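You operate a simulated robot arm through the tools that you are given. There is no shell and no other tool. Be economical: measure what you need, move in short steps, check, and stop when the job is done.

Carry out the task below with a simulated robot arm. There is one attempt and no reset: what you move stays moved.

TASK
Wipe the carriage bar's end clean, then lock the blue fork at the width card's notch.
Fine: the pad goes back on the side tray.

It is judged by the outcome, as a careful person would: the job done as asked, and still so three seconds after it is handed in. It fails if anything else is knocked over, pushed out of place, dropped, spilled or broken.

THE ROBOT
A 6-joint arm with a two-finger parallel gripper, fixed in place. Base frame: the origin is at the foot of the arm, x ahead of it, y to its left, z up; the work surface is at about z = 0.56. Lengths are in m, angles in degrees, forces in N, time in s.
With the tool pointing down near the work surface it reaches from about 0.1 to 0.64 m from the base axis. Its first joint turns from -66.0 to 66.0 degrees. Payload 2.9 kg.
Tool frame: the origin (TCP) lies between the finger pads and is the grasp point; the fingertips stand 0.03 m ahead of it; z points along the fingers, y is the line along which they close. The gripper opens to 0.11 m. The fingers are 0.02 m wide and 0.01 m thick; the gripper's body (0.048 by 0.112 m) begins 0.055 m behind the TCP.
Orientation is told as [roll, pitch, yaw] about the base's x, y, z axes, in that order, counted from this pose: with the fingers straight down and closing along the base's y, the tool's x points along the base's -x, its y along +y and its z along -z.

THE INTERFACE
- The arm moves only by the tool move_arm. Its argument "increments" is a list of rows, each a list of 7 numbers: the turn, a rotation vector about the tool's x, y, z in degrees, then the shift along the tool's x, y, z in m, then the opening, from 0 (shut) to 1 (fully open). In form: [[wx, wy, wz, tx, ty, tz, fingers], ...]. A call has 1 to 8 rows; each row shifts and turns the commanded pose from where the row before left it, along the tool's axes as they then stand. A row lasts 0.2 s, in which the tool goes at most 0.05 m and 8.6 degrees; a call with a longer step from one row to the next is refused whole, and so is a gripper value outside its range. A pose out of reach is approached as far as the arm can. The call stops where the force on the tool passes 70 N (or 10 N more than at its start, if that is more) or the arm is blocked; 0.2 s more then pass. The fingers move at their own pace (about 0.108 m/s each) and stop on an object; they squeeze with about 21 N. The grip force told is the motor's: it shows also when the fingers shut on nothing. Time passes only in rows, and 0.2 s behind the last, so rows that do not move let the fingers close. It gives the time, the measured TCP pose, the force on the tool (base axes), the opening and the grip force at its end, in the units of the frame above (readings bear some noise), and new pictures: "views" is both (left out), scene, wrist or none.
- Cameras (640 x 400 px; columns grow to the right, rows downward): "scene" is fixed at [0.0809, 0.4451, 1.3692]; the picture's right is [-0.67, -0.74, 0.00], its down [-0.52, 0.47, -0.71] and it looks along [0.53, -0.48, -0.70] (base axes); focal length 321 px, centre (320, 200). "wrist" rides on the gripper at [-0.036, 0, -0.057] in the tool frame; the picture's right is [0.00, -1.00, 0.00], its down [0.97, 0.00, -0.24] and it looks along [0.24, 0.00, 0.97] (tool axes); focal length 218 px, centre (320, 200).
- point_at(camera, pixels): for up to 12 pixels [column, row] of the newest picture of that camera ("zoom" is the newest enlarged one), the place [x, y, z] in the base frame of the surface seen there, good to about 0.002 m. No time passes.
- zoom(camera, box): a new picture of the part [left, top, right, bottom] of that camera's present view, enlarged. No time passes.
- sign_off(): hands the job in; it is judged then, once.

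Work in short steps. Measure before you move; look again where a grasp or a placing could have gone wrong, and mend it. You have 80 turns and 120 pictures in all, the two below and enlarged ones among them. Open the gripper and draw the arm clear of the work before you hand the job in, unless the task says otherwise; then end with one line.

The tools are called as a command line: name --pt "numbers of a row" for each row, then --argument value for the rest, lists and objects as JSON in quotes. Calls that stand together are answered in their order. move_arm: Moves the arm, as the interface text tells. Its arguments: {"type":"object","properties":{"increments":{"type":"array","items":{"type":"array","items":{"type":"number"}}},"views":{"type":"string","enum":["both","scene","wrist","none"]}},"required":["increments"]} The other tools are called the same way: point_at (camera, pixels) gives the place of the surface under pixels of a picture; zoom (camera, box) takes an enlarged picture of a part of a camera's view; sign_off () hands the job in.

At the start:

```text
t: 0.0
position: [0.4518, -0.1981, 0.8665]
tcp_rot: [0.0, -0.1, 0.0]
wrist_force: [-0.2, 0.3, -0.1]
opening: 0.11
grip_force: 0.1
```

scene: 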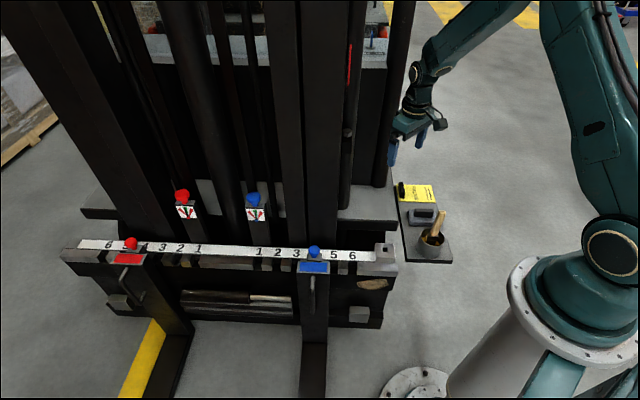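
wrist: 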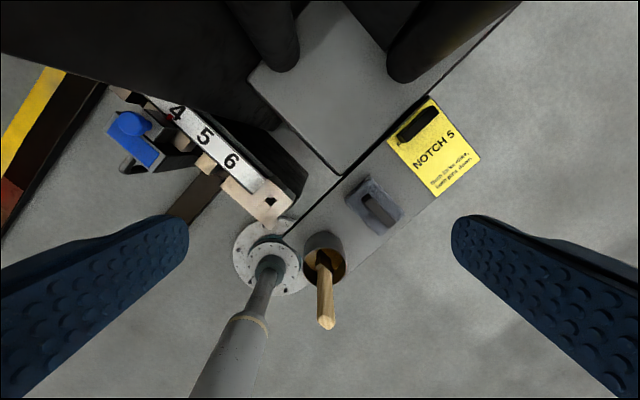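

The card reads "NOTCH 5" in the wrist view near (433,150). I zoom in on the card, the bar and the tray.

zoom --camera "wrist" --box '[340, 80, 500, 240]'

zoom --camera "scene" --box '[220, 180, 420, 340]'

zoom --camera "wrist" --box '[90, 70, 350, 290]'

zoom --camera "scene" --box '[370, 160, 470, 270]'

```text
2.50 times, centred on (420, 160) of wrist
```

zoom: 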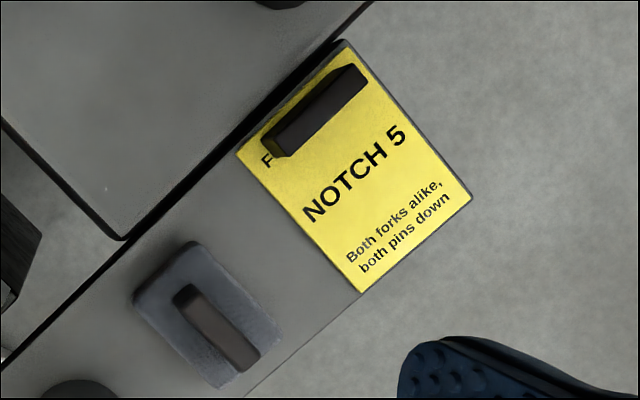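

```text
2.50 times, centred on (320, 260) of scene
```

zoom: 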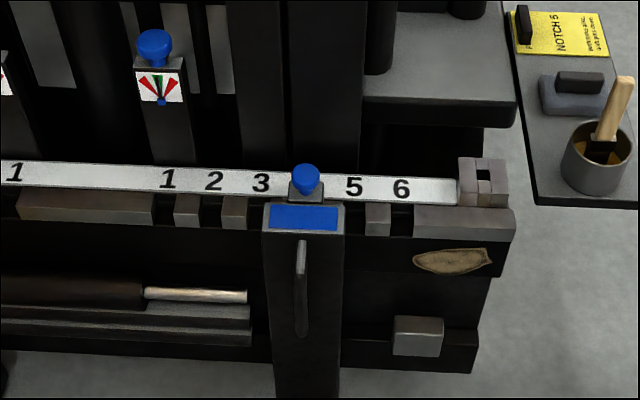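

```text
1.82 times, centred on (220, 180) of wrist
```

zoom: 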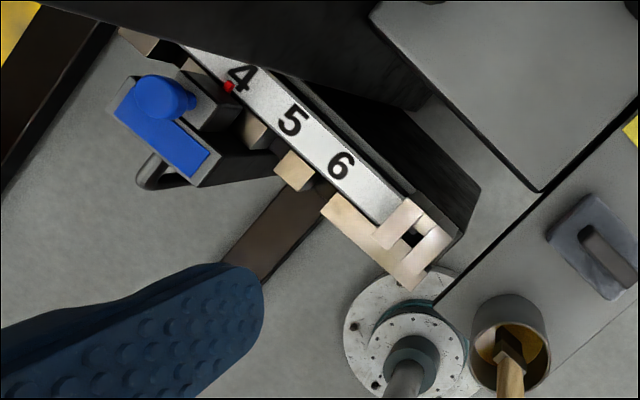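

```text
3.64 times, centred on (420, 215) of scene
```

zoom: 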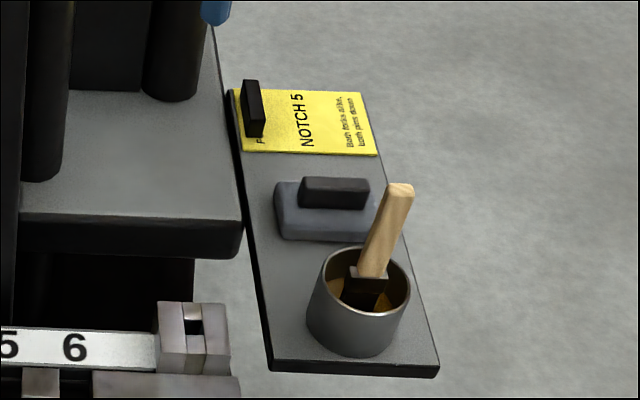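

I look at the red fork, the two knobbed posts behind the bar, and the smear on the bar's end.

zoom --camera "scene" --box '[160, 175, 280, 250]'

zoom --camera "scene" --box '[60, 220, 220, 320]'

zoom --camera "scene" --box '[290, 230, 410, 330]'

```text
5.33 times, centred on (220, 212) of scene
```

zoom: 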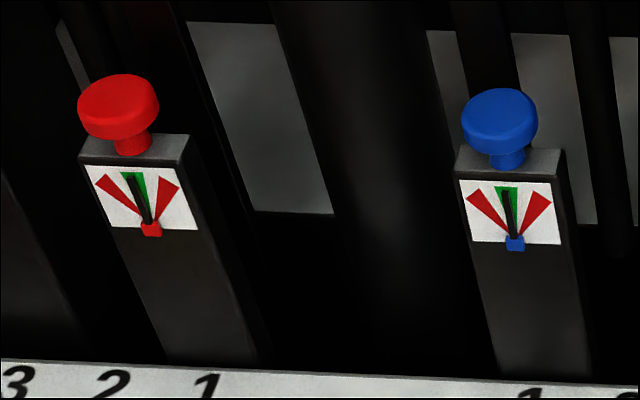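

```text
4.00 times, centred on (140, 270) of scene
```

zoom: 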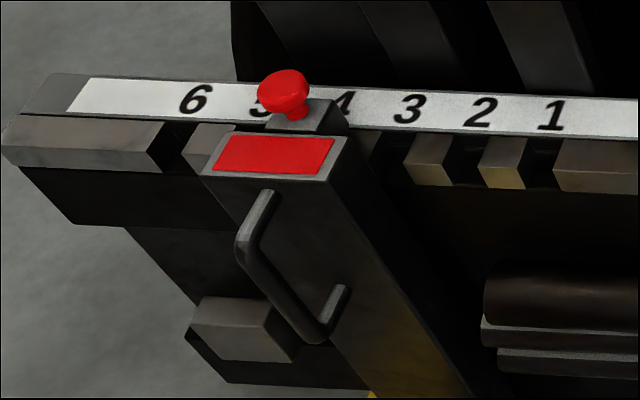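

```text
4.00 times, centred on (350, 280) of scene
```

zoom: 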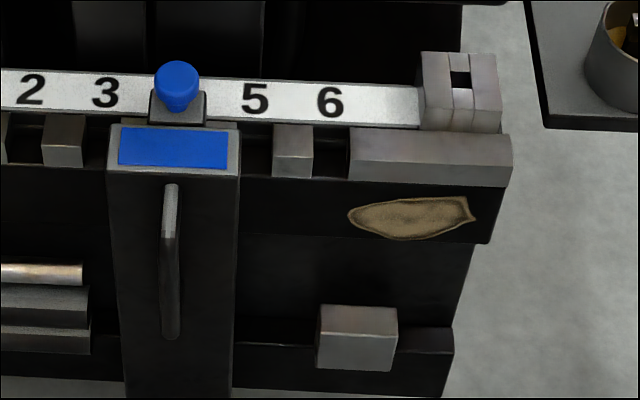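

Red fork is at 5, blue at 4. Measuring the smear, bar end, pad, knob, handle and numbers.

point_at --camera "zoom" --pixels '[[350, 216], [410, 200], [410, 236], [472, 215], [490, 190], [480, 238], [500, 160], [176, 70], [177, 95], [172, 200], [172, 330], [115, 230]]'

point_at --camera "scene" --pixels '[[421, 211], [414, 221], [433, 219], [410, 211], [427, 260], [446, 260], [313, 256], [352, 256], [296, 254], [259, 252], [313, 248], [313, 268]]'

point_at --camera "wrist" --pixels '[[372, 177], [346, 205], [380, 234], [402, 206], [367, 196], [392, 226], [380, 210], [128, 125], [130, 150], [230, 160], [205, 135], [175, 110]]'

```text
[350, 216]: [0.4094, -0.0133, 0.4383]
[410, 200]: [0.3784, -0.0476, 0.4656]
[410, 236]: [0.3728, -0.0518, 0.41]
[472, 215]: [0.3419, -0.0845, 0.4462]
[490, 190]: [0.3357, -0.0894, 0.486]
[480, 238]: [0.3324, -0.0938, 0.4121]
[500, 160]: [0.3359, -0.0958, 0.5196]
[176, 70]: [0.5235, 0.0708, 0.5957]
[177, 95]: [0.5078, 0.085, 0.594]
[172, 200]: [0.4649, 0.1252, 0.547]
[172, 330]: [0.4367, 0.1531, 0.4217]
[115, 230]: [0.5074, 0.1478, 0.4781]
```

```text
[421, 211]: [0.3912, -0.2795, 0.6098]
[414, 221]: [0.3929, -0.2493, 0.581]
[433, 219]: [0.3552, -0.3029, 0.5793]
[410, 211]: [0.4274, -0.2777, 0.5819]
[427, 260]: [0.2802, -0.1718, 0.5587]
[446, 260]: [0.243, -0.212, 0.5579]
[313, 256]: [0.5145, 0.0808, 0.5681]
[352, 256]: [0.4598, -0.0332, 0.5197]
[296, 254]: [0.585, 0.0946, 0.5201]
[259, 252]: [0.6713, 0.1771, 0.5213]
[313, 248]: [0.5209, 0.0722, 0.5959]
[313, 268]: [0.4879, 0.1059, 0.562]
```

```text
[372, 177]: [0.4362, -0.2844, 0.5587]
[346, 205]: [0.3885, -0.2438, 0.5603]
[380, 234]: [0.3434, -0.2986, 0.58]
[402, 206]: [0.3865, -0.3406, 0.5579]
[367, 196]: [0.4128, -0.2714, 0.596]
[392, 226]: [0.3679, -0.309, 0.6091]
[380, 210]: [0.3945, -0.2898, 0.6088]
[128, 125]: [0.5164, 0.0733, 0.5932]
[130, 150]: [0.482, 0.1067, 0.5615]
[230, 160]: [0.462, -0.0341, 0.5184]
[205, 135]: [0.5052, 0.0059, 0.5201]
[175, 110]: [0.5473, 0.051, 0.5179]
```

Bar runs along u=(-.707,-.707), with its front face normal n=(-.707,.707) at n≈-0.301. Next I measure the cup, brush, platform and tray clearance.

point_at --camera "wrist" --pixels '[[326, 325], [322, 300], [307, 240], [343, 265], [325, 285], [305, 268], [335, 165], [300, 90], [418, 70], [405, 40], [270, 40], [420, 125]]'

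point_at --camera "scene" --pixels '[[442, 213], [432, 238], [421, 235], [380, 200], [371, 160], [349, 140], [409, 188], [402, 190], [359, 313], [368, 318], [355, 320], [350, 310]]'

```text
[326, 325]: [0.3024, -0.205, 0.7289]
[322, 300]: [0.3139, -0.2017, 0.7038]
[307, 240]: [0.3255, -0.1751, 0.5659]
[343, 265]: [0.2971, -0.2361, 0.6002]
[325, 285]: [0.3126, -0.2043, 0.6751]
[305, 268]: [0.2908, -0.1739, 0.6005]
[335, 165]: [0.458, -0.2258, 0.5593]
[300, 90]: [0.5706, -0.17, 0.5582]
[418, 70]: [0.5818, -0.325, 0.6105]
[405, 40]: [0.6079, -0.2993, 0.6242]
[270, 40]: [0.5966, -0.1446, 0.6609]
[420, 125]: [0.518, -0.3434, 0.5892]
```

```text
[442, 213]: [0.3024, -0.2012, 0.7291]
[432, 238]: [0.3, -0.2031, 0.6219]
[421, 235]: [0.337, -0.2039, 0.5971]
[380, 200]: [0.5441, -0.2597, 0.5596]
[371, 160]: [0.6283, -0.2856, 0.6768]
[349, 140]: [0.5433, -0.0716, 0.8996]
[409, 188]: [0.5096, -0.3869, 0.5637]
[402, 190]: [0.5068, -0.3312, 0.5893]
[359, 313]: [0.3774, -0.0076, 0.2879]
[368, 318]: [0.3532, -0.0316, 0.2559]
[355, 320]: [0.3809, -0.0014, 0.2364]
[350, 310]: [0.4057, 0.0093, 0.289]
```

Testing that the wipe pose is reachable before taking the pad. First I move over to the front of the bar at height.

move_arm --pt "0 0 0 0.02375 0.0325 0 1" --pt "0 0 0 0.02375 0.0325 0 1" --pt "0 0 0 0.02375 0.0325 0 1" --pt "0 0 0 0.02375 0.0325 0 1" --pt "0 0 0 0.02375 0.0325 0 1" --pt "0 0 0 0.02375 0.0325 0 1" --pt "0 0 0 0.02375 0.0325 0 1" --pt "0 0 0 0.02375 0.0325 0 1" --views "none"

move_arm --pt "0 0 7.5 0 0 0.03 1" --pt "0 0 7.5 0 0 0.03 1" --pt "0 0 7.5 0 0 0.03 1" --pt "0 0 7.5 0 0 0.03 1" --pt "0 0 7.5 0 0 0.03 1" --pt "0 0 7.5 0 0 0.03 1" --pt "0 0 0 0 0 0.03 1" --views "none"

move_arm --pt "0 -7.5 0 0 0 0 1" --pt "0 -7.5 0 0 0 0 1" --pt "0 -7.5 0 0 0 0 1" --pt "0 -7.5 0 0 0 0 1" --pt "0 -7.5 0 0 0 0 1" --pt "0 -7.5 0 0 0 0 1" --pt "0 -7.5 0 0 0 0 1" --pt "0 -7.5 0 0 0 0 1" --views "both"

```text
t: 1.8
position: [0.2587, 0.0619, 0.8656]
tcp_rot: [0.0, 0.1, -0.1]
wrist_force: [-0.1, -0.1, 0.0]
opening: 0.1099
grip_force: 0.0
```

```text
t: 3.4
position: [0.2623, 0.0611, 0.6575]
tcp_rot: [0.0, 0.0, -45.2]
wrist_force: [-0.5, -0.6, -0.1]
opening: 0.1101
grip_force: 0.1
```

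```text
t: 5.2
position: [0.2675, 0.0575, 0.6575]
tcp_rot: [0.1, -59.9, -45.2]
wrist_force: [-0.1, -0.5, 0.2]
opening: 0.1098
grip_force: 0.1
out of reach, approached as far as the arm can: row 8
```

scene: 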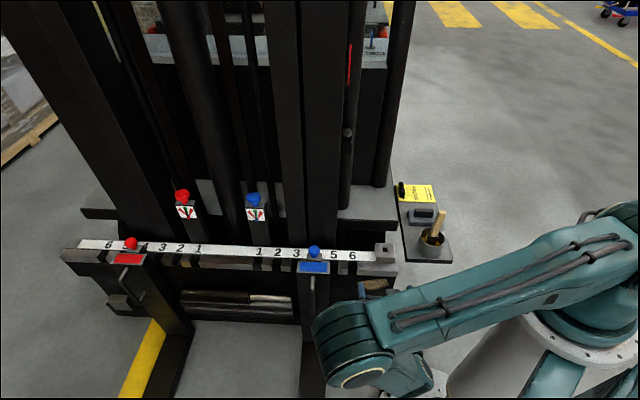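
wrist: 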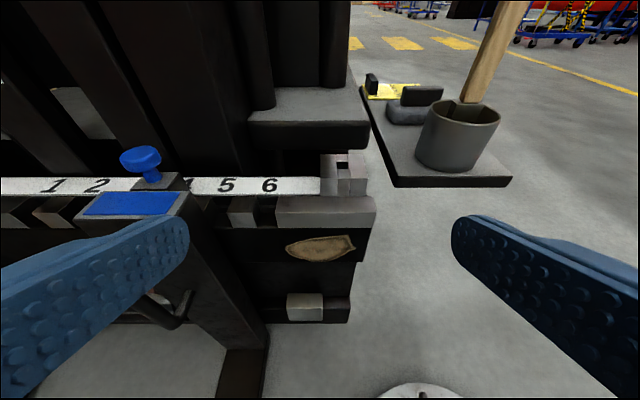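

60° tilt is just at the limit here. I check it at wiping height, staying about 0.1 m off the face.

move_arm --pt "0 0 0 0.033 0 0.019 1" --pt "0 0 0 0.033 0 0.019 1" --pt "0 0 0 0.033 0 0.019 1" --pt "0 0 0 0.033 0 0.019 1" --pt "0 0 0 0.033 0 0.019 1" --views "wrist"

```text
t: 6.4
position: [0.2697, 0.062, 0.4835]
tcp_rot: [-0.1, -59.9, -45.0]
wrist_force: [-0.3, 0.1, 0.4]
opening: 0.11
grip_force: 0.0
out of reach, approached as far as the arm can: row 5
```

wrist: 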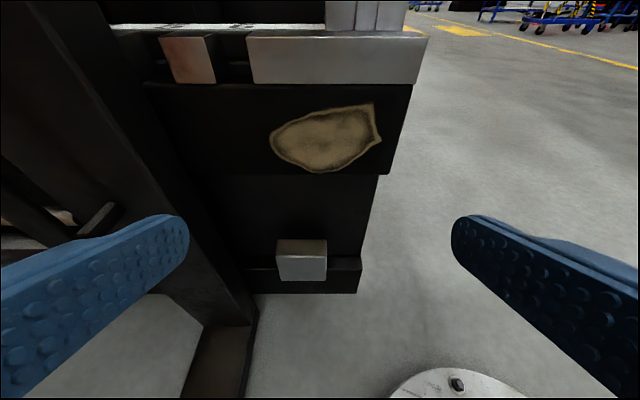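

move_arm --pt "0 0 0 -0.001 0 0.028 1" --pt "0 0 0 -0.001 0 0.028 1" --pt "0 0 0 -0.001 0 0.028 1" --views "none"

point_at --camera "wrist" --pixels '[[273, 140], [378, 140], [325, 172], [330, 110], [320, 140], [385, 172], [395, 90], [300, 240], [260, 172], [300, 40]]'

```text
t: 7.2
position: [0.3292, 0.0193, 0.4857]
tcp_rot: [0.0, -59.7, -45.1]
wrist_force: [-0.3, -0.2, 0.2]
opening: 0.1101
grip_force: 0.1
out of reach, approached as far as the arm can: row 1, 2, 3
```

```text
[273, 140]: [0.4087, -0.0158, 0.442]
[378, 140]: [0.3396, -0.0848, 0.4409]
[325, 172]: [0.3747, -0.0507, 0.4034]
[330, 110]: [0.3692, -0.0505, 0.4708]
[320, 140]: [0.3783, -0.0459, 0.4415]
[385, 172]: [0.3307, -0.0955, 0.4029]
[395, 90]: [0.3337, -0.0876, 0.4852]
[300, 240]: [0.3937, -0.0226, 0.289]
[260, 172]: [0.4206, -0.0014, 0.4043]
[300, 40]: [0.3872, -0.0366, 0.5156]
```

At 60° the arm bottoms out near z 0.485. I try 45° and lower.

move_arm --pt "0 7.5 0 0 0 0 1" --pt "0 7.5 0 0 0 0 1" --pt "0 0 0 0.0177 0 0.0177 1" --pt "0 0 0 0.0177 0 0.0177 1" --views "none"

```text
t: 8.2
position: [0.3281, 0.0171, 0.4347]
tcp_rot: [0.0, -44.9, -45.0]
wrist_force: [0.3, -0.7, 0.4]
opening: 0.1098
grip_force: 0.1
```

move_arm --pt "0 -7.5 0 0 0 0 1" --pt "0 0 0 0 0 0 1" --views "none"

move_arm --pt "0 0 0 0 0.025 0 1" --pt "0 0 0 0 -0.025 0 1" --pt "0 0 0 0 -0.025 0 1" --pt "0 0 0 0 -0.025 0 1" --views "none"

```text
t: 8.8
position: [0.3347, 0.0199, 0.4549]
tcp_rot: [0.0, -52.5, -45.0]
wrist_force: [0.3, 0.1, 0.1]
opening: 0.1101
grip_force: 0.1
out of reach, approached as far as the arm can: row 1
```

```text
t: 9.8
position: [0.3036, -0.0108, 0.47]
tcp_rot: [-0.1, -52.3, -45.1]
wrist_force: [1.4, -0.2, -0.8]
opening: 0.1104
grip_force: 0.0
out of reach, approached as far as the arm can: row 3, 4
```

52.5° bottoms out near z 0.46, while 45° works. A pickup leaning to the free side (body outboard of the tray) needs the wrist rolled 180° for the wipe, so I back off and test that roll.

move_arm --pt "0 7.5 0 0 0 -0.03 1" --pt "0 0 0 0 0 -0.03 1" --pt "0 0 -8.5 0 0 0 1" --pt "0 0 -8.5 0 0 0 1" --pt "0 0 -8.5 0 0 0 1" --pt "0 0 -8.5 0 0 0 1" --pt "0 0 -8.5 0 0 0 1" --pt "0 0 -8.5 0 0 0 1" --views "none"

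move_arm --pt "0 0 -8.5 0 0 0 1" --pt "0 0 -8.5 0 0 0 1" --pt "0 0 -8.5 0 0 0 1" --pt "0 0 -8.5 0 0 0 1" --pt "0 0 -8.5 0 0 0 1" --pt "0 0 -8.5 0 0 0 1" --pt "0 0 -8.5 0 0 0 1" --pt "0 0 -8.5 0 0 0 1" --views "none"

move_arm --pt "0 0 -8.5 0 0 0 1" --pt "0 0 -8.5 0 0 0 1" --pt "0 0 -8.5 0 0 0 1" --pt "0 0 -8.5 0 0 0 1" --pt "0 0 -8.5 0 0 0 1" --pt "0 0 -8.5 0 0 0 1" --pt "0 0 -8.5 0 0 0 1" --pt "0 0 -1.5 0 0 0 1" --views "none"

```text
t: 11.6
position: [0.2725, 0.0207, 0.5088]
tcp_rot: [-37.9, -26.3, 15.3]
wrist_force: [-0.3, -0.1, 0.2]
opening: 0.1103
grip_force: 0.2
```

```text
t: 13.4
position: [0.2711, 0.0199, 0.5101]
tcp_rot: [-41.2, 20.0, 66.5]
wrist_force: [-0.2, -0.4, 0.9]
opening: 0.1102
grip_force: 0.0
```

```text
t: 15.2
position: [0.2711, 0.0219, 0.509]
tcp_rot: [0.1, 45.0, 135.1]
wrist_force: [0.3, -0.7, -0.2]
opening: 0.1102
grip_force: 0.1
```

The 180° roll works. Now I straighten up, rise and turn to yaw +45 for the pad.

move_arm --pt "0 -7.5 0 0 0 0 1" --pt "0 -7.5 0 0 0 0 1" --pt "0 -7.5 0 0 0 0 1" --pt "0 -7.5 0 0 0 0 1" --pt "0 -7.5 0 0 0 0 1" --pt "0 -7.5 0 0 0 0 1" --pt "0 0 0 0 0 -0.04 1" --views "none"

move_arm --pt "0 0 8.5 0 0 -0.038 1" --pt "0 0 8.5 0 0 -0.038 1" --pt "0 0 8.5 0 0 -0.038 1" --pt "0 0 8.5 0 0 -0.038 1" --pt "0 0 8.5 0 0 -0.038 1" --pt "0 0 8.5 0 0 -0.038 1" --pt "0 0 8.5 0 0 -0.038 1" --pt "0 0 8.5 0 0 -0.038 1" --views "none"

move_arm --pt "0 0 7.4 0 0 0 0.6" --pt "0 0 7.4 0 0 0 0.6" --pt "0 0 7.3 0 0 0 0.6" --views "none"

```text
t: 16.8
position: [0.2713, 0.0216, 0.5518]
tcp_rot: [0.0, -0.2, 135.0]
wrist_force: [0.0, -0.3, 0.6]
opening: 0.1098
grip_force: 0.2
```

```text
t: 18.6
position: [0.2726, 0.0204, 0.8526]
tcp_rot: [0.1, 0.1, 66.8]
wrist_force: [1.1, -0.7, -0.1]
opening: 0.11
grip_force: 0.1
```

```text
t: 19.4
position: [0.2728, 0.021, 0.8529]
tcp_rot: [0.1, 0.0, 44.7]
wrist_force: [-0.9, 0.1, -1.1]
opening: 0.0662
grip_force: 0.0
```

move_arm --pt "0 0 0 0.0161 -0.0369 0 0.6" --pt "0 0 0 0.0161 -0.0369 0 0.6" --pt "0 0 0 0.0161 -0.0369 0 0.6" --pt "0 0 0 0.0161 -0.0369 0 0.6" --pt "0 0 0 0.0161 -0.0369 0 0.6" --pt "0 0 0 0.0161 -0.0369 0 0.6" --pt "0 0 0 0.0161 -0.0369 0 0.6" --pt "0 0 0 0.0161 -0.0369 0 0.6" --views "wrist"

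```text
t: 21.2
position: [0.3891, -0.2785, 0.8533]
tcp_rot: [0.0, -0.1, 44.9]
wrist_force: [0.4, -0.9, -0.5]
opening: 0.0659
grip_force: 0.2
```

wrist: 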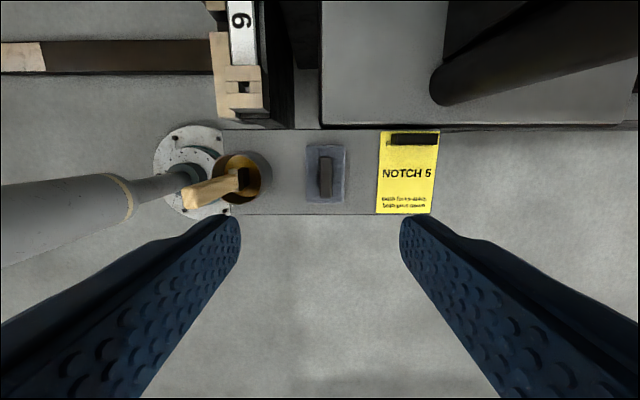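

zoom --camera "wrist" --box '[265, 130, 385, 220]'

point_at --camera "wrist" --pixels '[[321, 158], [331, 158], [320, 195], [331, 195], [325, 177], [308, 147], [345, 147], [308, 199], [343, 199], [325, 148], [325, 200], [312, 175]]'

```text
4.44 times, centred on (325, 175) of wrist
```

zoom: 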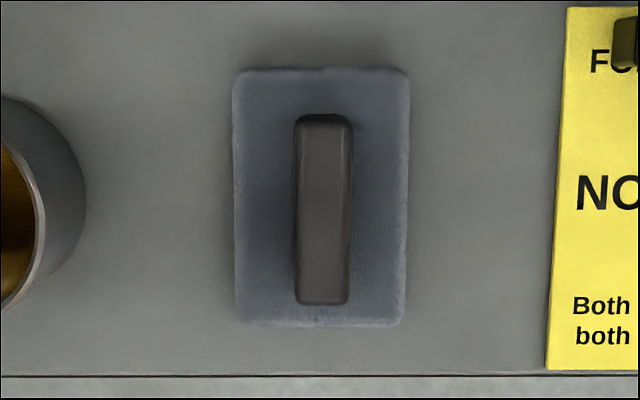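

```text
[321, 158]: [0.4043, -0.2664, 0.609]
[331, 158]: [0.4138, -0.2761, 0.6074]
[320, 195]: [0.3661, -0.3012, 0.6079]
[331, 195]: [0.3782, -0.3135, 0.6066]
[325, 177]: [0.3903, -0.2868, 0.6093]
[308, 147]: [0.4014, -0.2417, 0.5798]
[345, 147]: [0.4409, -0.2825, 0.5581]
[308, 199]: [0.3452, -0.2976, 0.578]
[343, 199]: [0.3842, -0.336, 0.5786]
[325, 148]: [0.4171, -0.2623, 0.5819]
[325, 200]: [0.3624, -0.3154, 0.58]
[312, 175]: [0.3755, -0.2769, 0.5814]
```

Handle centre ≈(0.3905,-0.2895), top 0.609, running along u. I tilt 45° with the body outboard, then go to a standoff.

move_arm --pt "0 -7.5 0 0 0 0 0.4" --pt "0 -7.5 0 0 0 0 0.4" --pt "0 -7.5 0 0 0 0 0.4" --pt "0 -7.5 0 0 0 0 0.4" --pt "0 -7.5 0 0 0 0 0.4" --pt "0 -7.5 0 0 0 0 0.4" --views "none"

move_arm --pt "0 0 0 0.0369 -0.0018 0.0112 0.4" --pt "0 0 0 0.0369 -0.0018 0.0112 0.4" --pt "0 0 0 0.0369 -0.0018 0.0112 0.4" --pt "0 0 0 0.0369 -0.0018 0.0112 0.4" --pt "0 0 0 0.0369 -0.0018 0.0112 0.4" --views "both"

```text
t: 22.6
position: [0.3891, -0.2801, 0.8544]
tcp_rot: [0.1, -45.0, 44.8]
wrist_force: [0.0, -0.4, -1.0]
opening: 0.044
grip_force: 0.0
```

```text
t: 23.8
position: [0.3648, -0.3306, 0.6798]
tcp_rot: [0.0, -44.9, 44.9]
wrist_force: [-0.3, 0.1, -0.3]
opening: 0.044
grip_force: 0.1
out of reach, approached as far as the arm can: row 3, 4, 5
```

scene: 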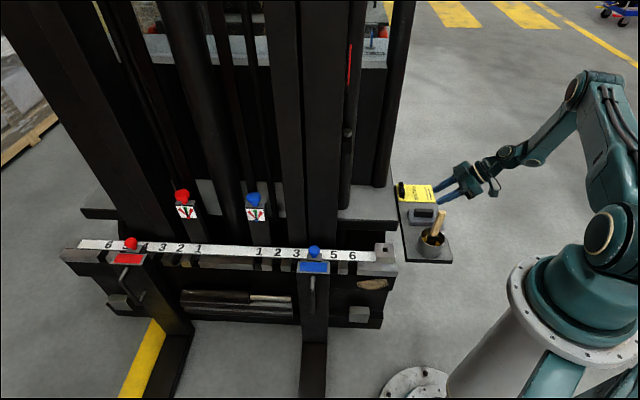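
wrist: 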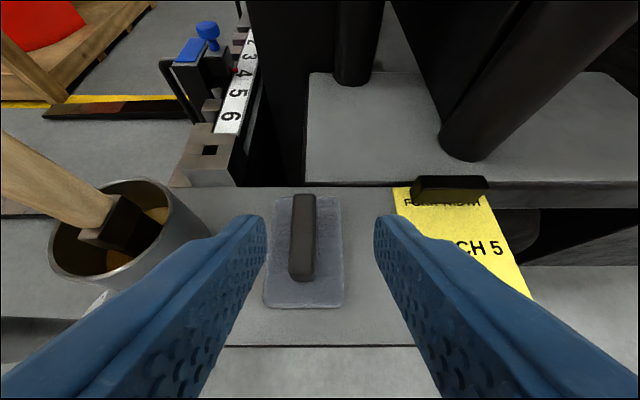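

Slightly out of reach at the standoff. I correct sideways (+0.011 in n), then check before the final approach.

move_arm --pt "0 0 0 0.012 0.011 0.01 0.4" --pt "0 0 0 0.012 0 0.01 0.4" --pt "0 0 0 0 0 0.01 0.4" --views "wrist"

```text
t: 24.6
position: [0.3631, -0.3173, 0.6444]
tcp_rot: [0.0, -44.9, 44.9]
wrist_force: [0.1, 0.2, 0.0]
opening: 0.0439
grip_force: 0.1
out of reach, approached as far as the arm can: row 1
```

wrist: 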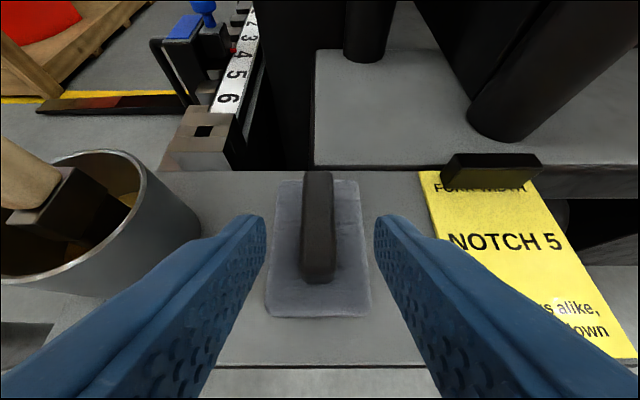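

Centred on the handle. Final approach and grip.

move_arm --pt "0 0 0 0.0024 0 0.0205 0.4" --pt "0 0 0 0.0024 0 0.0205 0.4" --pt "0 0 0 0 0 0 0.4" --views "both"

```text
t: 25.4
position: [0.3813, -0.299, 0.6122]
tcp_rot: [0.0, -44.9, 44.9]
wrist_force: [0.3, -0.2, -0.6]
opening: 0.0442
grip_force: 0.0
```

scene: 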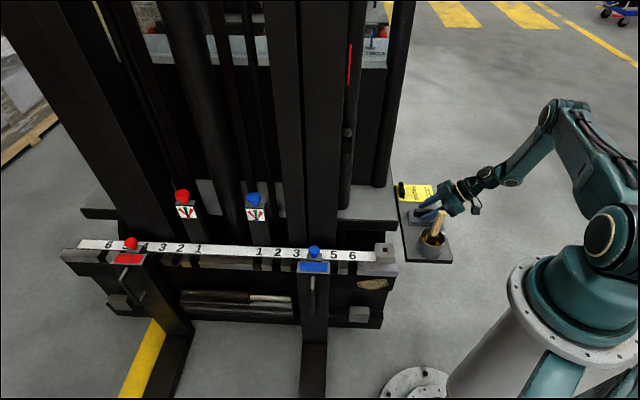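
wrist: 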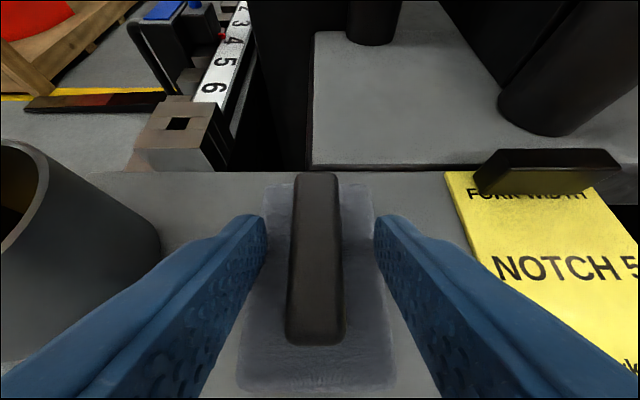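

move_arm --pt "0 0 0 0 0 0 0" --pt "0 0 0 0 0 0 0" --pt "0 0 0 0 0 0 0" --pt "0 0 0 0 0 0 0" --views "none"

move_arm --pt "0 0 0 -0.0141 0 -0.0141 0" --pt "0 0 0 -0.0141 0 -0.0141 0" --views "both"

```text
t: 26.4
position: [0.3818, -0.2993, 0.6132]
tcp_rot: [0.1, -45.1, 44.7]
wrist_force: [-0.6, 0.7, 0.9]
opening: 0.0174
grip_force: 20.9
```

```text
t: 27.0
position: [0.3819, -0.2993, 0.6515]
tcp_rot: [0.1, -45.0, 44.8]
wrist_force: [0.4, -0.2, -1.5]
opening: 0.0175
grip_force: 21.5
```

scene: 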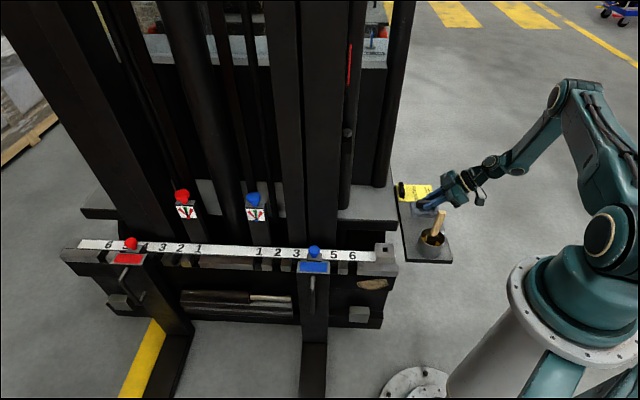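
wrist: 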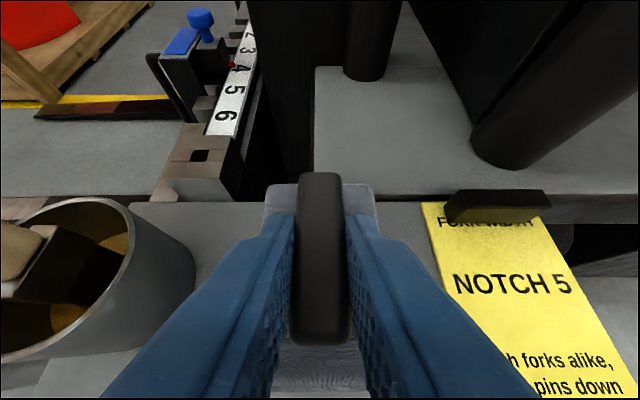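

Held. I lift straight up, straighten the tool, and carry the pad at height back to the bar's front.

move_arm --pt "0 0 0 -0.0236 0 -0.0236 0" --pt "0 0 0 -0.0236 0 -0.0236 0" --pt "0 0 0 -0.0236 0 -0.0236 0" --pt "0 0 0 -0.0236 0 -0.0236 0" --pt "0 0 0 -0.0236 0 -0.0236 0" --pt "0 0 0 -0.0236 0 -0.0236 0" --views "none"

move_arm --pt "0 7.5 0 0 0 0 0" --pt "0 7.5 0 0 0 0 0" --pt "0 7.5 0 0 0 0 0" --pt "0 7.5 0 0 0 0 0" --pt "0 7.5 0 0 0 0 0" --pt "0 7.5 0 0 0 0 0" --views "none"

move_arm --pt "0 0 0 -0.0161 0.0369 0 0" --pt "0 0 0 -0.0161 0.0369 0 0" --pt "0 0 0 -0.0161 0.0369 0 0" --pt "0 0 0 -0.0161 0.0369 0 0" --pt "0 0 0 -0.0161 0.0369 0 0" --pt "0 0 0 -0.0161 0.0369 0 0" --pt "0 0 0 -0.0161 0.0369 0 0" --pt "0 0 0 -0.0161 0.0369 0 0" --views "wrist"

```text
t: 28.4
position: [0.382, -0.2981, 0.8536]
tcp_rot: [0.0, -44.9, 44.9]
wrist_force: [0.4, -0.7, -1.1]
opening: 0.0172
grip_force: 21.6
```

```text
t: 29.8
position: [0.3816, -0.2984, 0.8526]
tcp_rot: [0.0, 0.0, 44.8]
wrist_force: [0.1, -0.5, 0.0]
opening: 0.0173
grip_force: 21.0
```

```text
t: 31.6
position: [0.2671, 0.0018, 0.8535]
tcp_rot: [0.1, -0.1, 44.7]
wrist_force: [-0.3, 0.5, -0.6]
opening: 0.0174
grip_force: 20.6
```

wrist: 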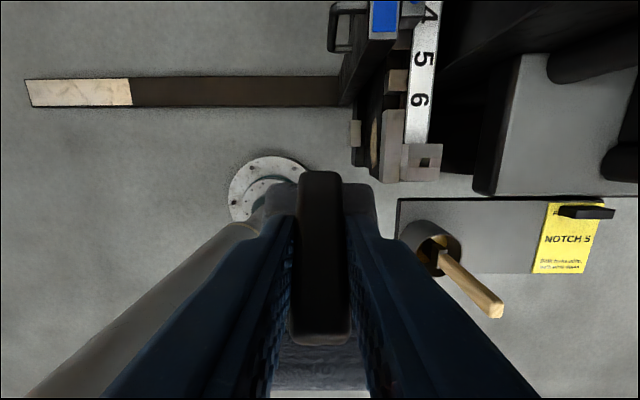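

move_arm --pt "0 0 0 0 0.03 0 0" --pt "0 0 -8.5 0 0 0.038 0" --pt "0 0 -8.5 0 0 0.038 0" --pt "0 0 -8.5 0 0 0.038 0" --pt "0 0 -8.5 0 0 0.038 0" --pt "0 0 -8.5 0 0 0.038 0" --pt "0 0 -8.5 0 0 0.038 0" --pt "0 0 -8.5 0 0 0.038 0" --views "none"

move_arm --pt "0 0 -8 0 0 0.02 0" --pt "0 0 -8 0 0 0.02 0" --pt "0 0 -7.5 0 0 0.0 0" --pt "0 0 -7 0 0 0.0 0" --views "none"

move_arm --pt "0 7.5 0 0 0 0 0" --pt "0 7.5 0 0 0 0 0" --pt "0 7.5 0 0 0 0 0" --pt "0 7.5 0 0 0 0 0" --pt "0 7.5 0 0 0 0 0" --pt "0 7.5 0 0 0 0 0" --views "both"

```text
t: 33.4
position: [0.2511, 0.0266, 0.5879]
tcp_rot: [-0.1, 0.0, 104.5]
wrist_force: [-1.2, 0.3, -1.2]
opening: 0.0173
grip_force: 20.9
out of reach, approached as far as the arm can: row 1
```

```text
t: 34.4
position: [0.2526, 0.0243, 0.5479]
tcp_rot: [0.0, 0.0, 135.0]
wrist_force: [0.5, -0.5, -0.6]
opening: 0.0172
grip_force: 20.7
```

```text
t: 35.8
position: [0.253, 0.0236, 0.5474]
tcp_rot: [-0.1, 45.1, 134.8]
wrist_force: [-0.1, -0.2, -0.2]
opening: 0.0173
grip_force: 21.4
```

scene: 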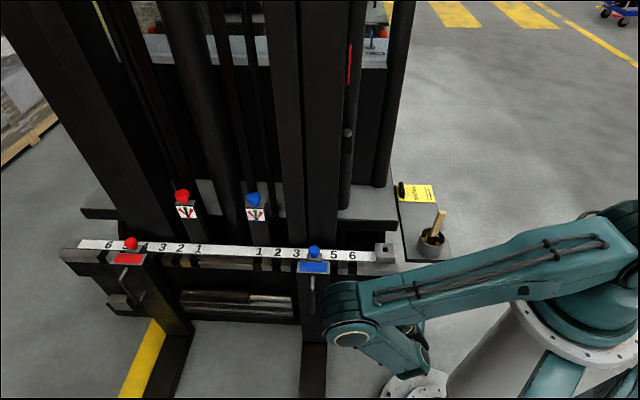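
wrist: 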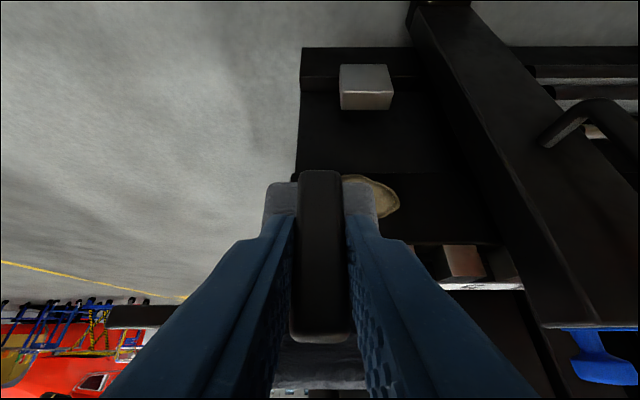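

Pad's working face now looks at the bar. I move down and forward to about 1 cm from the face, centred on the smear.

move_arm --pt "0 0 0 -0.0039 -0.0098 0.0297 0" --pt "0 0 0 -0.0039 -0.0098 0.0297 0" --pt "0 0 0 -0.0039 -0.0098 0.0297 0" --pt "0 0 0 -0.0039 -0.0098 0.0297 0" --views "wrist"

```text
t: 36.8
position: [0.3313, -0.0, 0.4515]
tcp_rot: [0.0, 45.0, 134.9]
wrist_force: [0.1, 0.6, -0.8]
opening: 0.0173
grip_force: 21.1
```

wrist: 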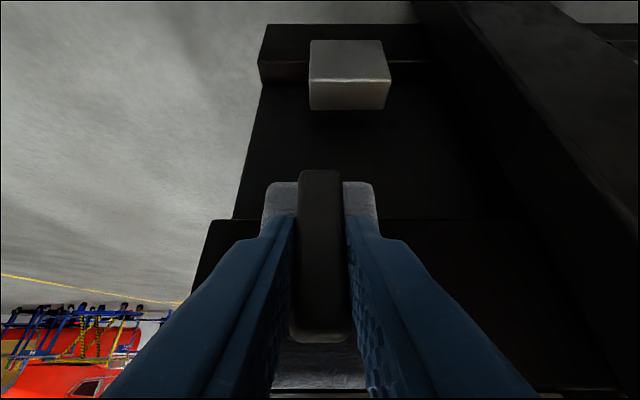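

move_arm --pt "0 0 0 0.0035 0 0.0035 0" --pt "0 0 0 0.0035 0 0.0035 0" --pt "0 0 0 0.0014 0 0.0014 0" --views "none"

```text
t: 37.6
position: [0.3411, -0.0077, 0.4504]
tcp_rot: [0.1, 44.9, 134.9]
wrist_force: [-0.3, -0.6, -0.3]
opening: 0.0172
grip_force: 21.6
```

n=-0.2466, and no contact yet. I advance in 1.5 mm steps.

move_arm --pt "0 0 0 0.00106 0 0.00106 0" --pt "0 0 0 0.00106 0 0.00106 0" --views "none"

move_arm --pt "0 0 0 0.00106 0 0.00106 0" --pt "0 0 0 0.00106 0 0.00106 0" --views "none"

```text
t: 38.2
position: [0.3411, -0.0109, 0.4508]
tcp_rot: [-0.1, 44.8, 134.9]
wrist_force: [-18.8, 21.2, 6.6]
opening: 0.0178
grip_force: 20.8
```

```text
t: 38.8
position: [0.3429, -0.0114, 0.4504]
tcp_rot: [-0.1, 44.4, 134.8]
wrist_force: [-33.2, 39.2, 10.0]
opening: 0.0179
grip_force: 21.2
```

Firm contact. I ease off slightly and stroke along the bar.

move_arm --pt "0 0 0 -0.0011 0 -0.0011 0" --pt "0 0 0 0 0.01 0 0" --pt "0 0 0 0 0.01 0 0" --pt "0 0 0 0 0.01 0 0" --pt "0 0 0 0 0.01 0 0" --views "none"

move_arm --pt "0 0 0 0 -0.012 0 0" --pt "0 0 0 0 -0.012 0 0" --pt "0 0 0 0 -0.012 0 0" --pt "0 0 0 0 -0.012 0 0" --pt "0 0 0 0 -0.012 0 0" --pt "0 0 0 0 -0.012 0 0" --pt "0 0 0 0 -0.012 0 0" --pt "0 0 0 0 -0.012 0 0" --views "both"

```text
t: 40.0
position: [0.3142, -0.0394, 0.4514]
tcp_rot: [-0.1, 44.8, 134.7]
wrist_force: [-7.2, 16.6, -0.4]
opening: 0.0176
grip_force: 20.9
```

```text
t: 41.8
position: [0.3817, 0.0273, 0.4494]
tcp_rot: [0.2, 44.8, 134.9]
wrist_force: [-28.1, 11.3, 0.1]
opening: 0.0175
grip_force: 20.8
```

scene: 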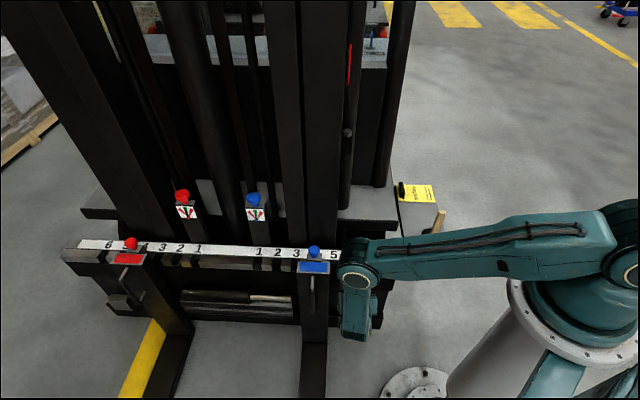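
wrist: 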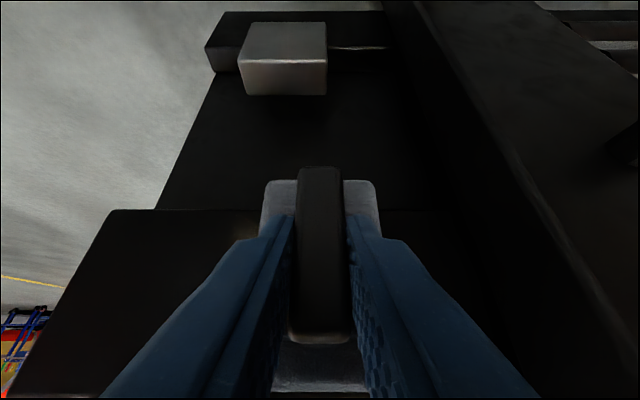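

The face left of the pad looks clean already. One more stroke each way for certainty.

move_arm --pt "0 0 0 0 0.012 0 0" --pt "0 0 0 0 0.012 0 0" --pt "0 0 0 0 0.012 0 0" --pt "0 0 0 0 0.012 0 0" --pt "0 0 0 0 0.012 0 0" --pt "0 0 0 0 0.012 0 0" --pt "0 0 0 0 0.012 0 0" --pt "0 0 0 0 0.012 0 0" --views "none"

move_arm --pt "0 0 0 -0.02 0 -0.02 0" --pt "0 0 0 -0.02 0 -0.02 0" --pt "0 0 0 -0.02 0 -0.02 0" --pt "0 0 0 0.021 0 -0.021 0" --pt "0 0 0 0.021 0 -0.021 0" --pt "0 0 0 0.021 0 -0.021 0" --views "both"

```text
t: 43.6
position: [0.3145, -0.0395, 0.4504]
tcp_rot: [-0.1, 44.6, 134.7]
wrist_force: [-12.1, 28.4, -0.4]
opening: 0.0174
grip_force: 20.9
```

```text
t: 45.0
position: [0.2537, 0.0179, 0.5424]
tcp_rot: [-0.1, 45.1, 134.8]
wrist_force: [-0.8, -0.2, 0.1]
opening: 0.0173
grip_force: 21.0
```

scene: 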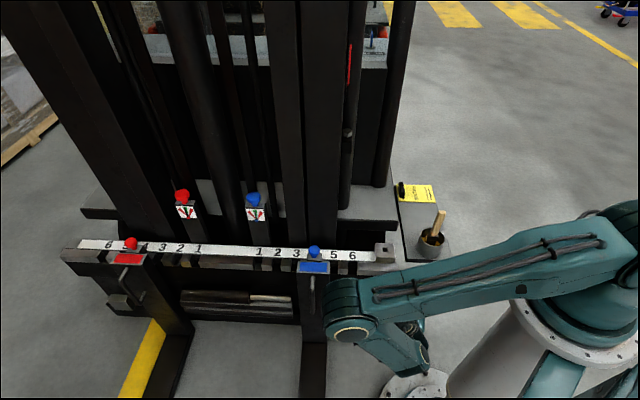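
wrist: 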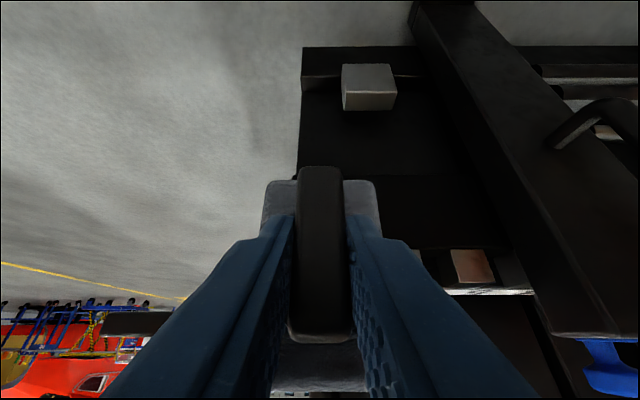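

Smear gone from the visible part. Now returning the pad: straighten, rise with turn, cross over at height.

move_arm --pt "0 -7.5 0 0 0 0 0" --pt "0 -7.5 0 0 0 0 0" --pt "0 -7.5 0 0 0 0 0" --pt "0 -7.5 0 0 0 0 0" --pt "0 -7.5 0 0 0 0 0" --pt "0 -7.5 0 0 0 0 0" --views "none"

move_arm --pt "0 0 8.5 0 0 -0.0385 0" --pt "0 0 8.5 0 0 -0.0385 0" --pt "0 0 8.5 0 0 -0.0385 0" --pt "0 0 8.5 0 0 -0.0385 0" --pt "0 0 8.5 0 0 -0.0385 0" --pt "0 0 8.5 0 0 -0.0385 0" --pt "0 0 8.5 0 0 -0.0385 0" --pt "0 0 8.5 0 0 -0.0385 0" --views "none"

move_arm --pt "0 0 7.4 0 0 0 0" --pt "0 0 7.4 0 0 0 0" --pt "0 0 7.2 0 0 0 0" --views "none"

move_arm --pt "0 0 0 0.0167 -0.0393 0 0" --pt "0 0 0 0.0167 -0.0393 0 0" --pt "0 0 0 0.0167 -0.0393 0 0" --pt "0 0 0 0.0167 -0.0393 0 0" --pt "0 0 0 0.0167 -0.0393 0 0" --pt "0 0 0 0.0167 -0.0393 0 0" --pt "0 0 0 0.0167 -0.0393 0 0" --pt "0 0 0 0.0167 -0.0393 0 0" --views "none"

move_arm --pt "0 -7.5 0 0 0 0 0" --pt "0 -7.5 0 0 0 0 0" --pt "0 -7.5 0 0 0 0 0" --pt "0 -7.5 0 0 0 0 0" --pt "0 -7.5 0 0 0 0 0" --pt "0 -7.5 0 0 0 0 0" --views "both"

```text
t: 46.4
position: [0.2555, 0.0197, 0.5415]
tcp_rot: [-0.1, -0.2, 134.8]
wrist_force: [0.4, 0.4, 0.0]
opening: 0.0171
grip_force: 21.2
```

```text
t: 48.2
position: [0.2563, 0.019, 0.849]
tcp_rot: [0.1, -0.1, 66.8]
wrist_force: [-0.1, 0.3, 0.1]
opening: 0.0174
grip_force: 21.4
```

```text
t: 49.0
position: [0.256, 0.0191, 0.8487]
tcp_rot: [0.0, 0.1, 44.8]
wrist_force: [-0.2, 0.2, -0.5]
opening: 0.0173
grip_force: 21.2
```

```text
t: 50.8
position: [0.3823, -0.2979, 0.8481]
tcp_rot: [0.1, 0.0, 44.9]
wrist_force: [-1.2, 0.1, -0.6]
opening: 0.0172
grip_force: 20.9
```

```text
t: 52.2
position: [0.3825, -0.2971, 0.8492]
tcp_rot: [0.2, -45.2, 44.7]
wrist_force: [-0.5, 0.2, -1.2]
opening: 0.0173
grip_force: 20.9
```

scene: 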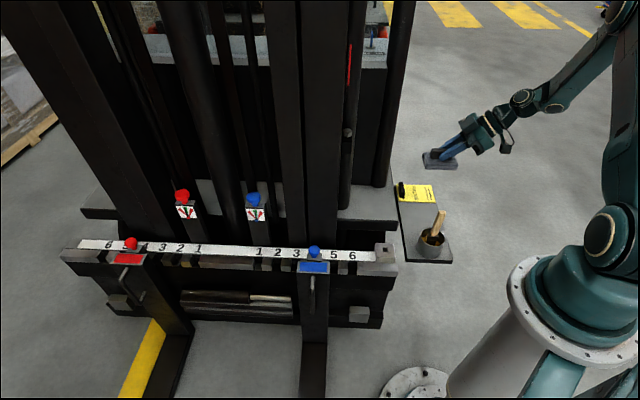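
wrist: 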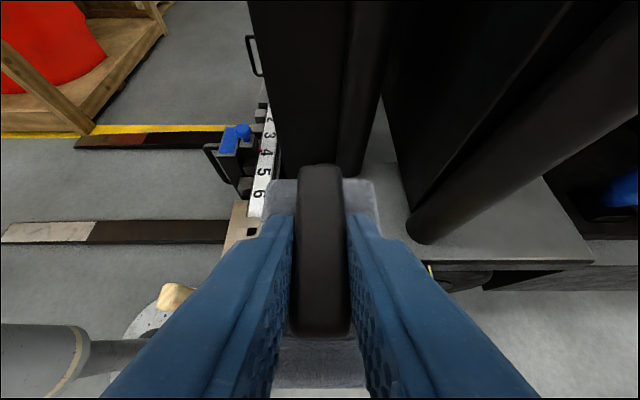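

zoom --camera "scene" --box '[310, 240, 410, 310]'

move_arm --pt "0 0 0 0.0265 0 0.0265 0" --pt "0 0 0 0.0265 0 0.0265 0" --pt "0 0 0 0.0265 0 0.0265 0" --pt "0 0 0 0.0265 0 0.0265 0" --pt "0 0 0 0.0265 0 0.0265 0" --pt "0 0 0 0.0265 0 0.0265 0" --views "none"

```text
5.71 times, centred on (360, 275) of scene
```

zoom: 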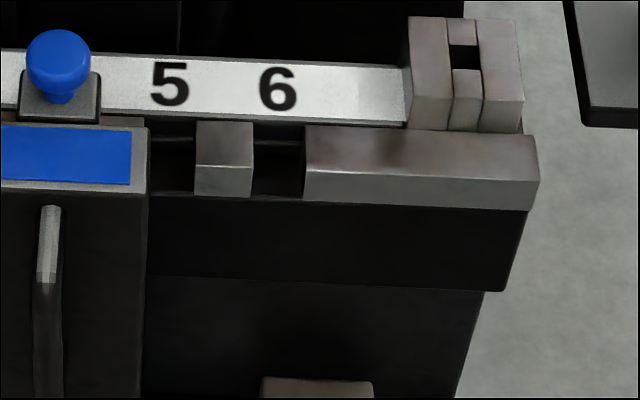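

```text
t: 53.6
position: [0.385, -0.2971, 0.6239]
tcp_rot: [0.0, -44.9, 44.9]
wrist_force: [0.4, -0.7, 0.0]
opening: 0.0171
grip_force: 21.3
```

Smear fully gone. Lowering the last centimetre slowly until contact.

move_arm --pt "0 0 0 0.0035 0 0.0035 0" --pt "0 0 0 0.0028 0 0.0028 0" --views "none"

move_arm --pt "0 0 0 0.0011 0 0.0011 0" --views "scene"

```text
t: 54.2
position: [0.384, -0.2978, 0.6154]
tcp_rot: [-0.1, -45.0, 44.8]
wrist_force: [-0.5, 0.1, -0.8]
opening: 0.0175
grip_force: 21.3
```

```text
t: 54.6
position: [0.3835, -0.2978, 0.6134]
tcp_rot: [0.0, -45.0, 44.8]
wrist_force: [-0.3, -0.2, -1.1]
opening: 0.0171
grip_force: 20.9
```

scene: 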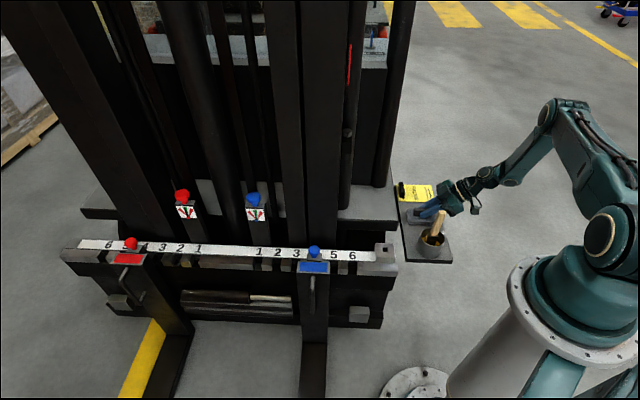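

move_arm --pt "0 0 0 0.0011 0 0.0011 0" --views "none"

```text
t: 55.0
position: [0.3831, -0.2967, 0.6121]
tcp_rot: [0.1, -44.9, 44.7]
wrist_force: [0.6, -0.8, -0.4]
opening: 0.017
grip_force: 21.3
```

move_arm --pt "0 0 0 0.0011 0 0.0011 0" --views "none"

zoom --camera "wrist" --box '[200, 120, 440, 400]'

```text
t: 55.4
position: [0.3822, -0.2973, 0.611]
tcp_rot: [0.0, -45.0, 44.9]
wrist_force: [-0.8, -0.7, 4.1]
opening: 0.0174
grip_force: 21.3
```

```text
1.43 times, centred on (320, 260) of wrist
```

zoom: 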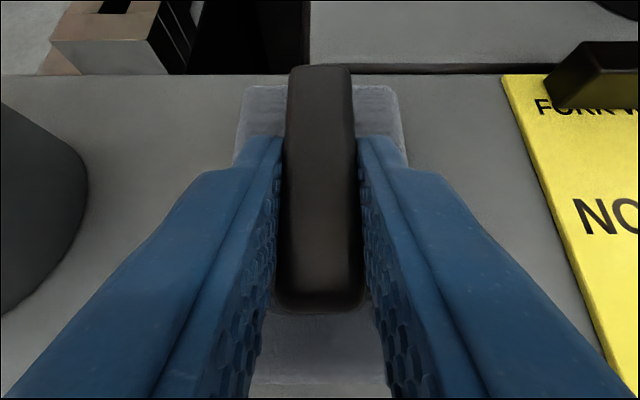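

Pad is on the tray (Fz +4 N). I release gently to a moderate opening and back out along the fingers.

move_arm --pt "0 0 0 0 0 0 0.4" --pt "0 0 0 0 0 0 0.4" --pt "0 0 0 0 0 -0.02 0.4" --pt "0 0 0 -0.005 0 -0.025 0.4" --pt "0 0 0 -0.02 0 -0.02 0.4" --pt "0 0 0 -0.025 0 -0.025 0.4" --pt "0 0 0 -0.025 0 -0.025 0.4" --pt "0 0 0 -0.025 0 -0.025 0.4" --views "both"

```text
t: 57.2
position: [0.3621, -0.3166, 0.7805]
tcp_rot: [0.1, -45.1, 44.7]
wrist_force: [0.3, -0.2, 0.5]
opening: 0.044
grip_force: 0.1
```

scene: 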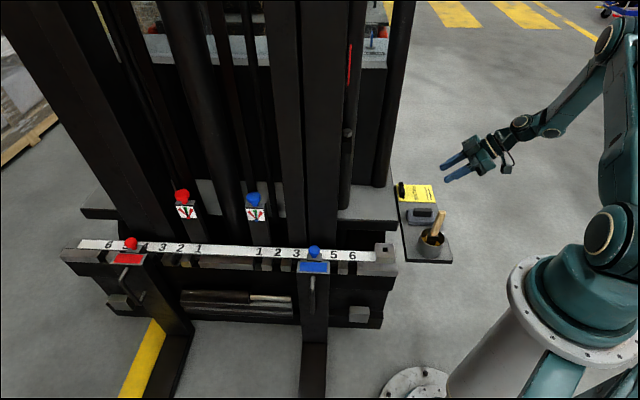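
wrist: 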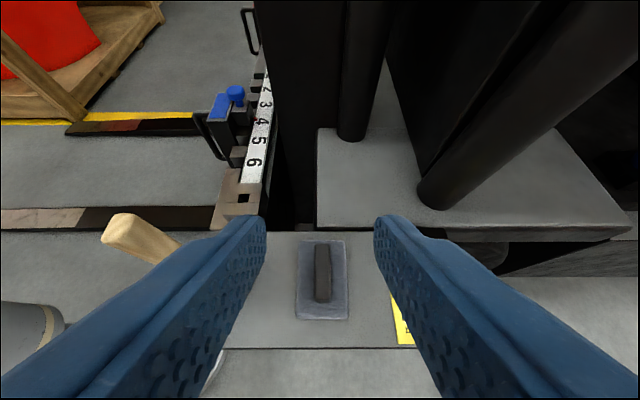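

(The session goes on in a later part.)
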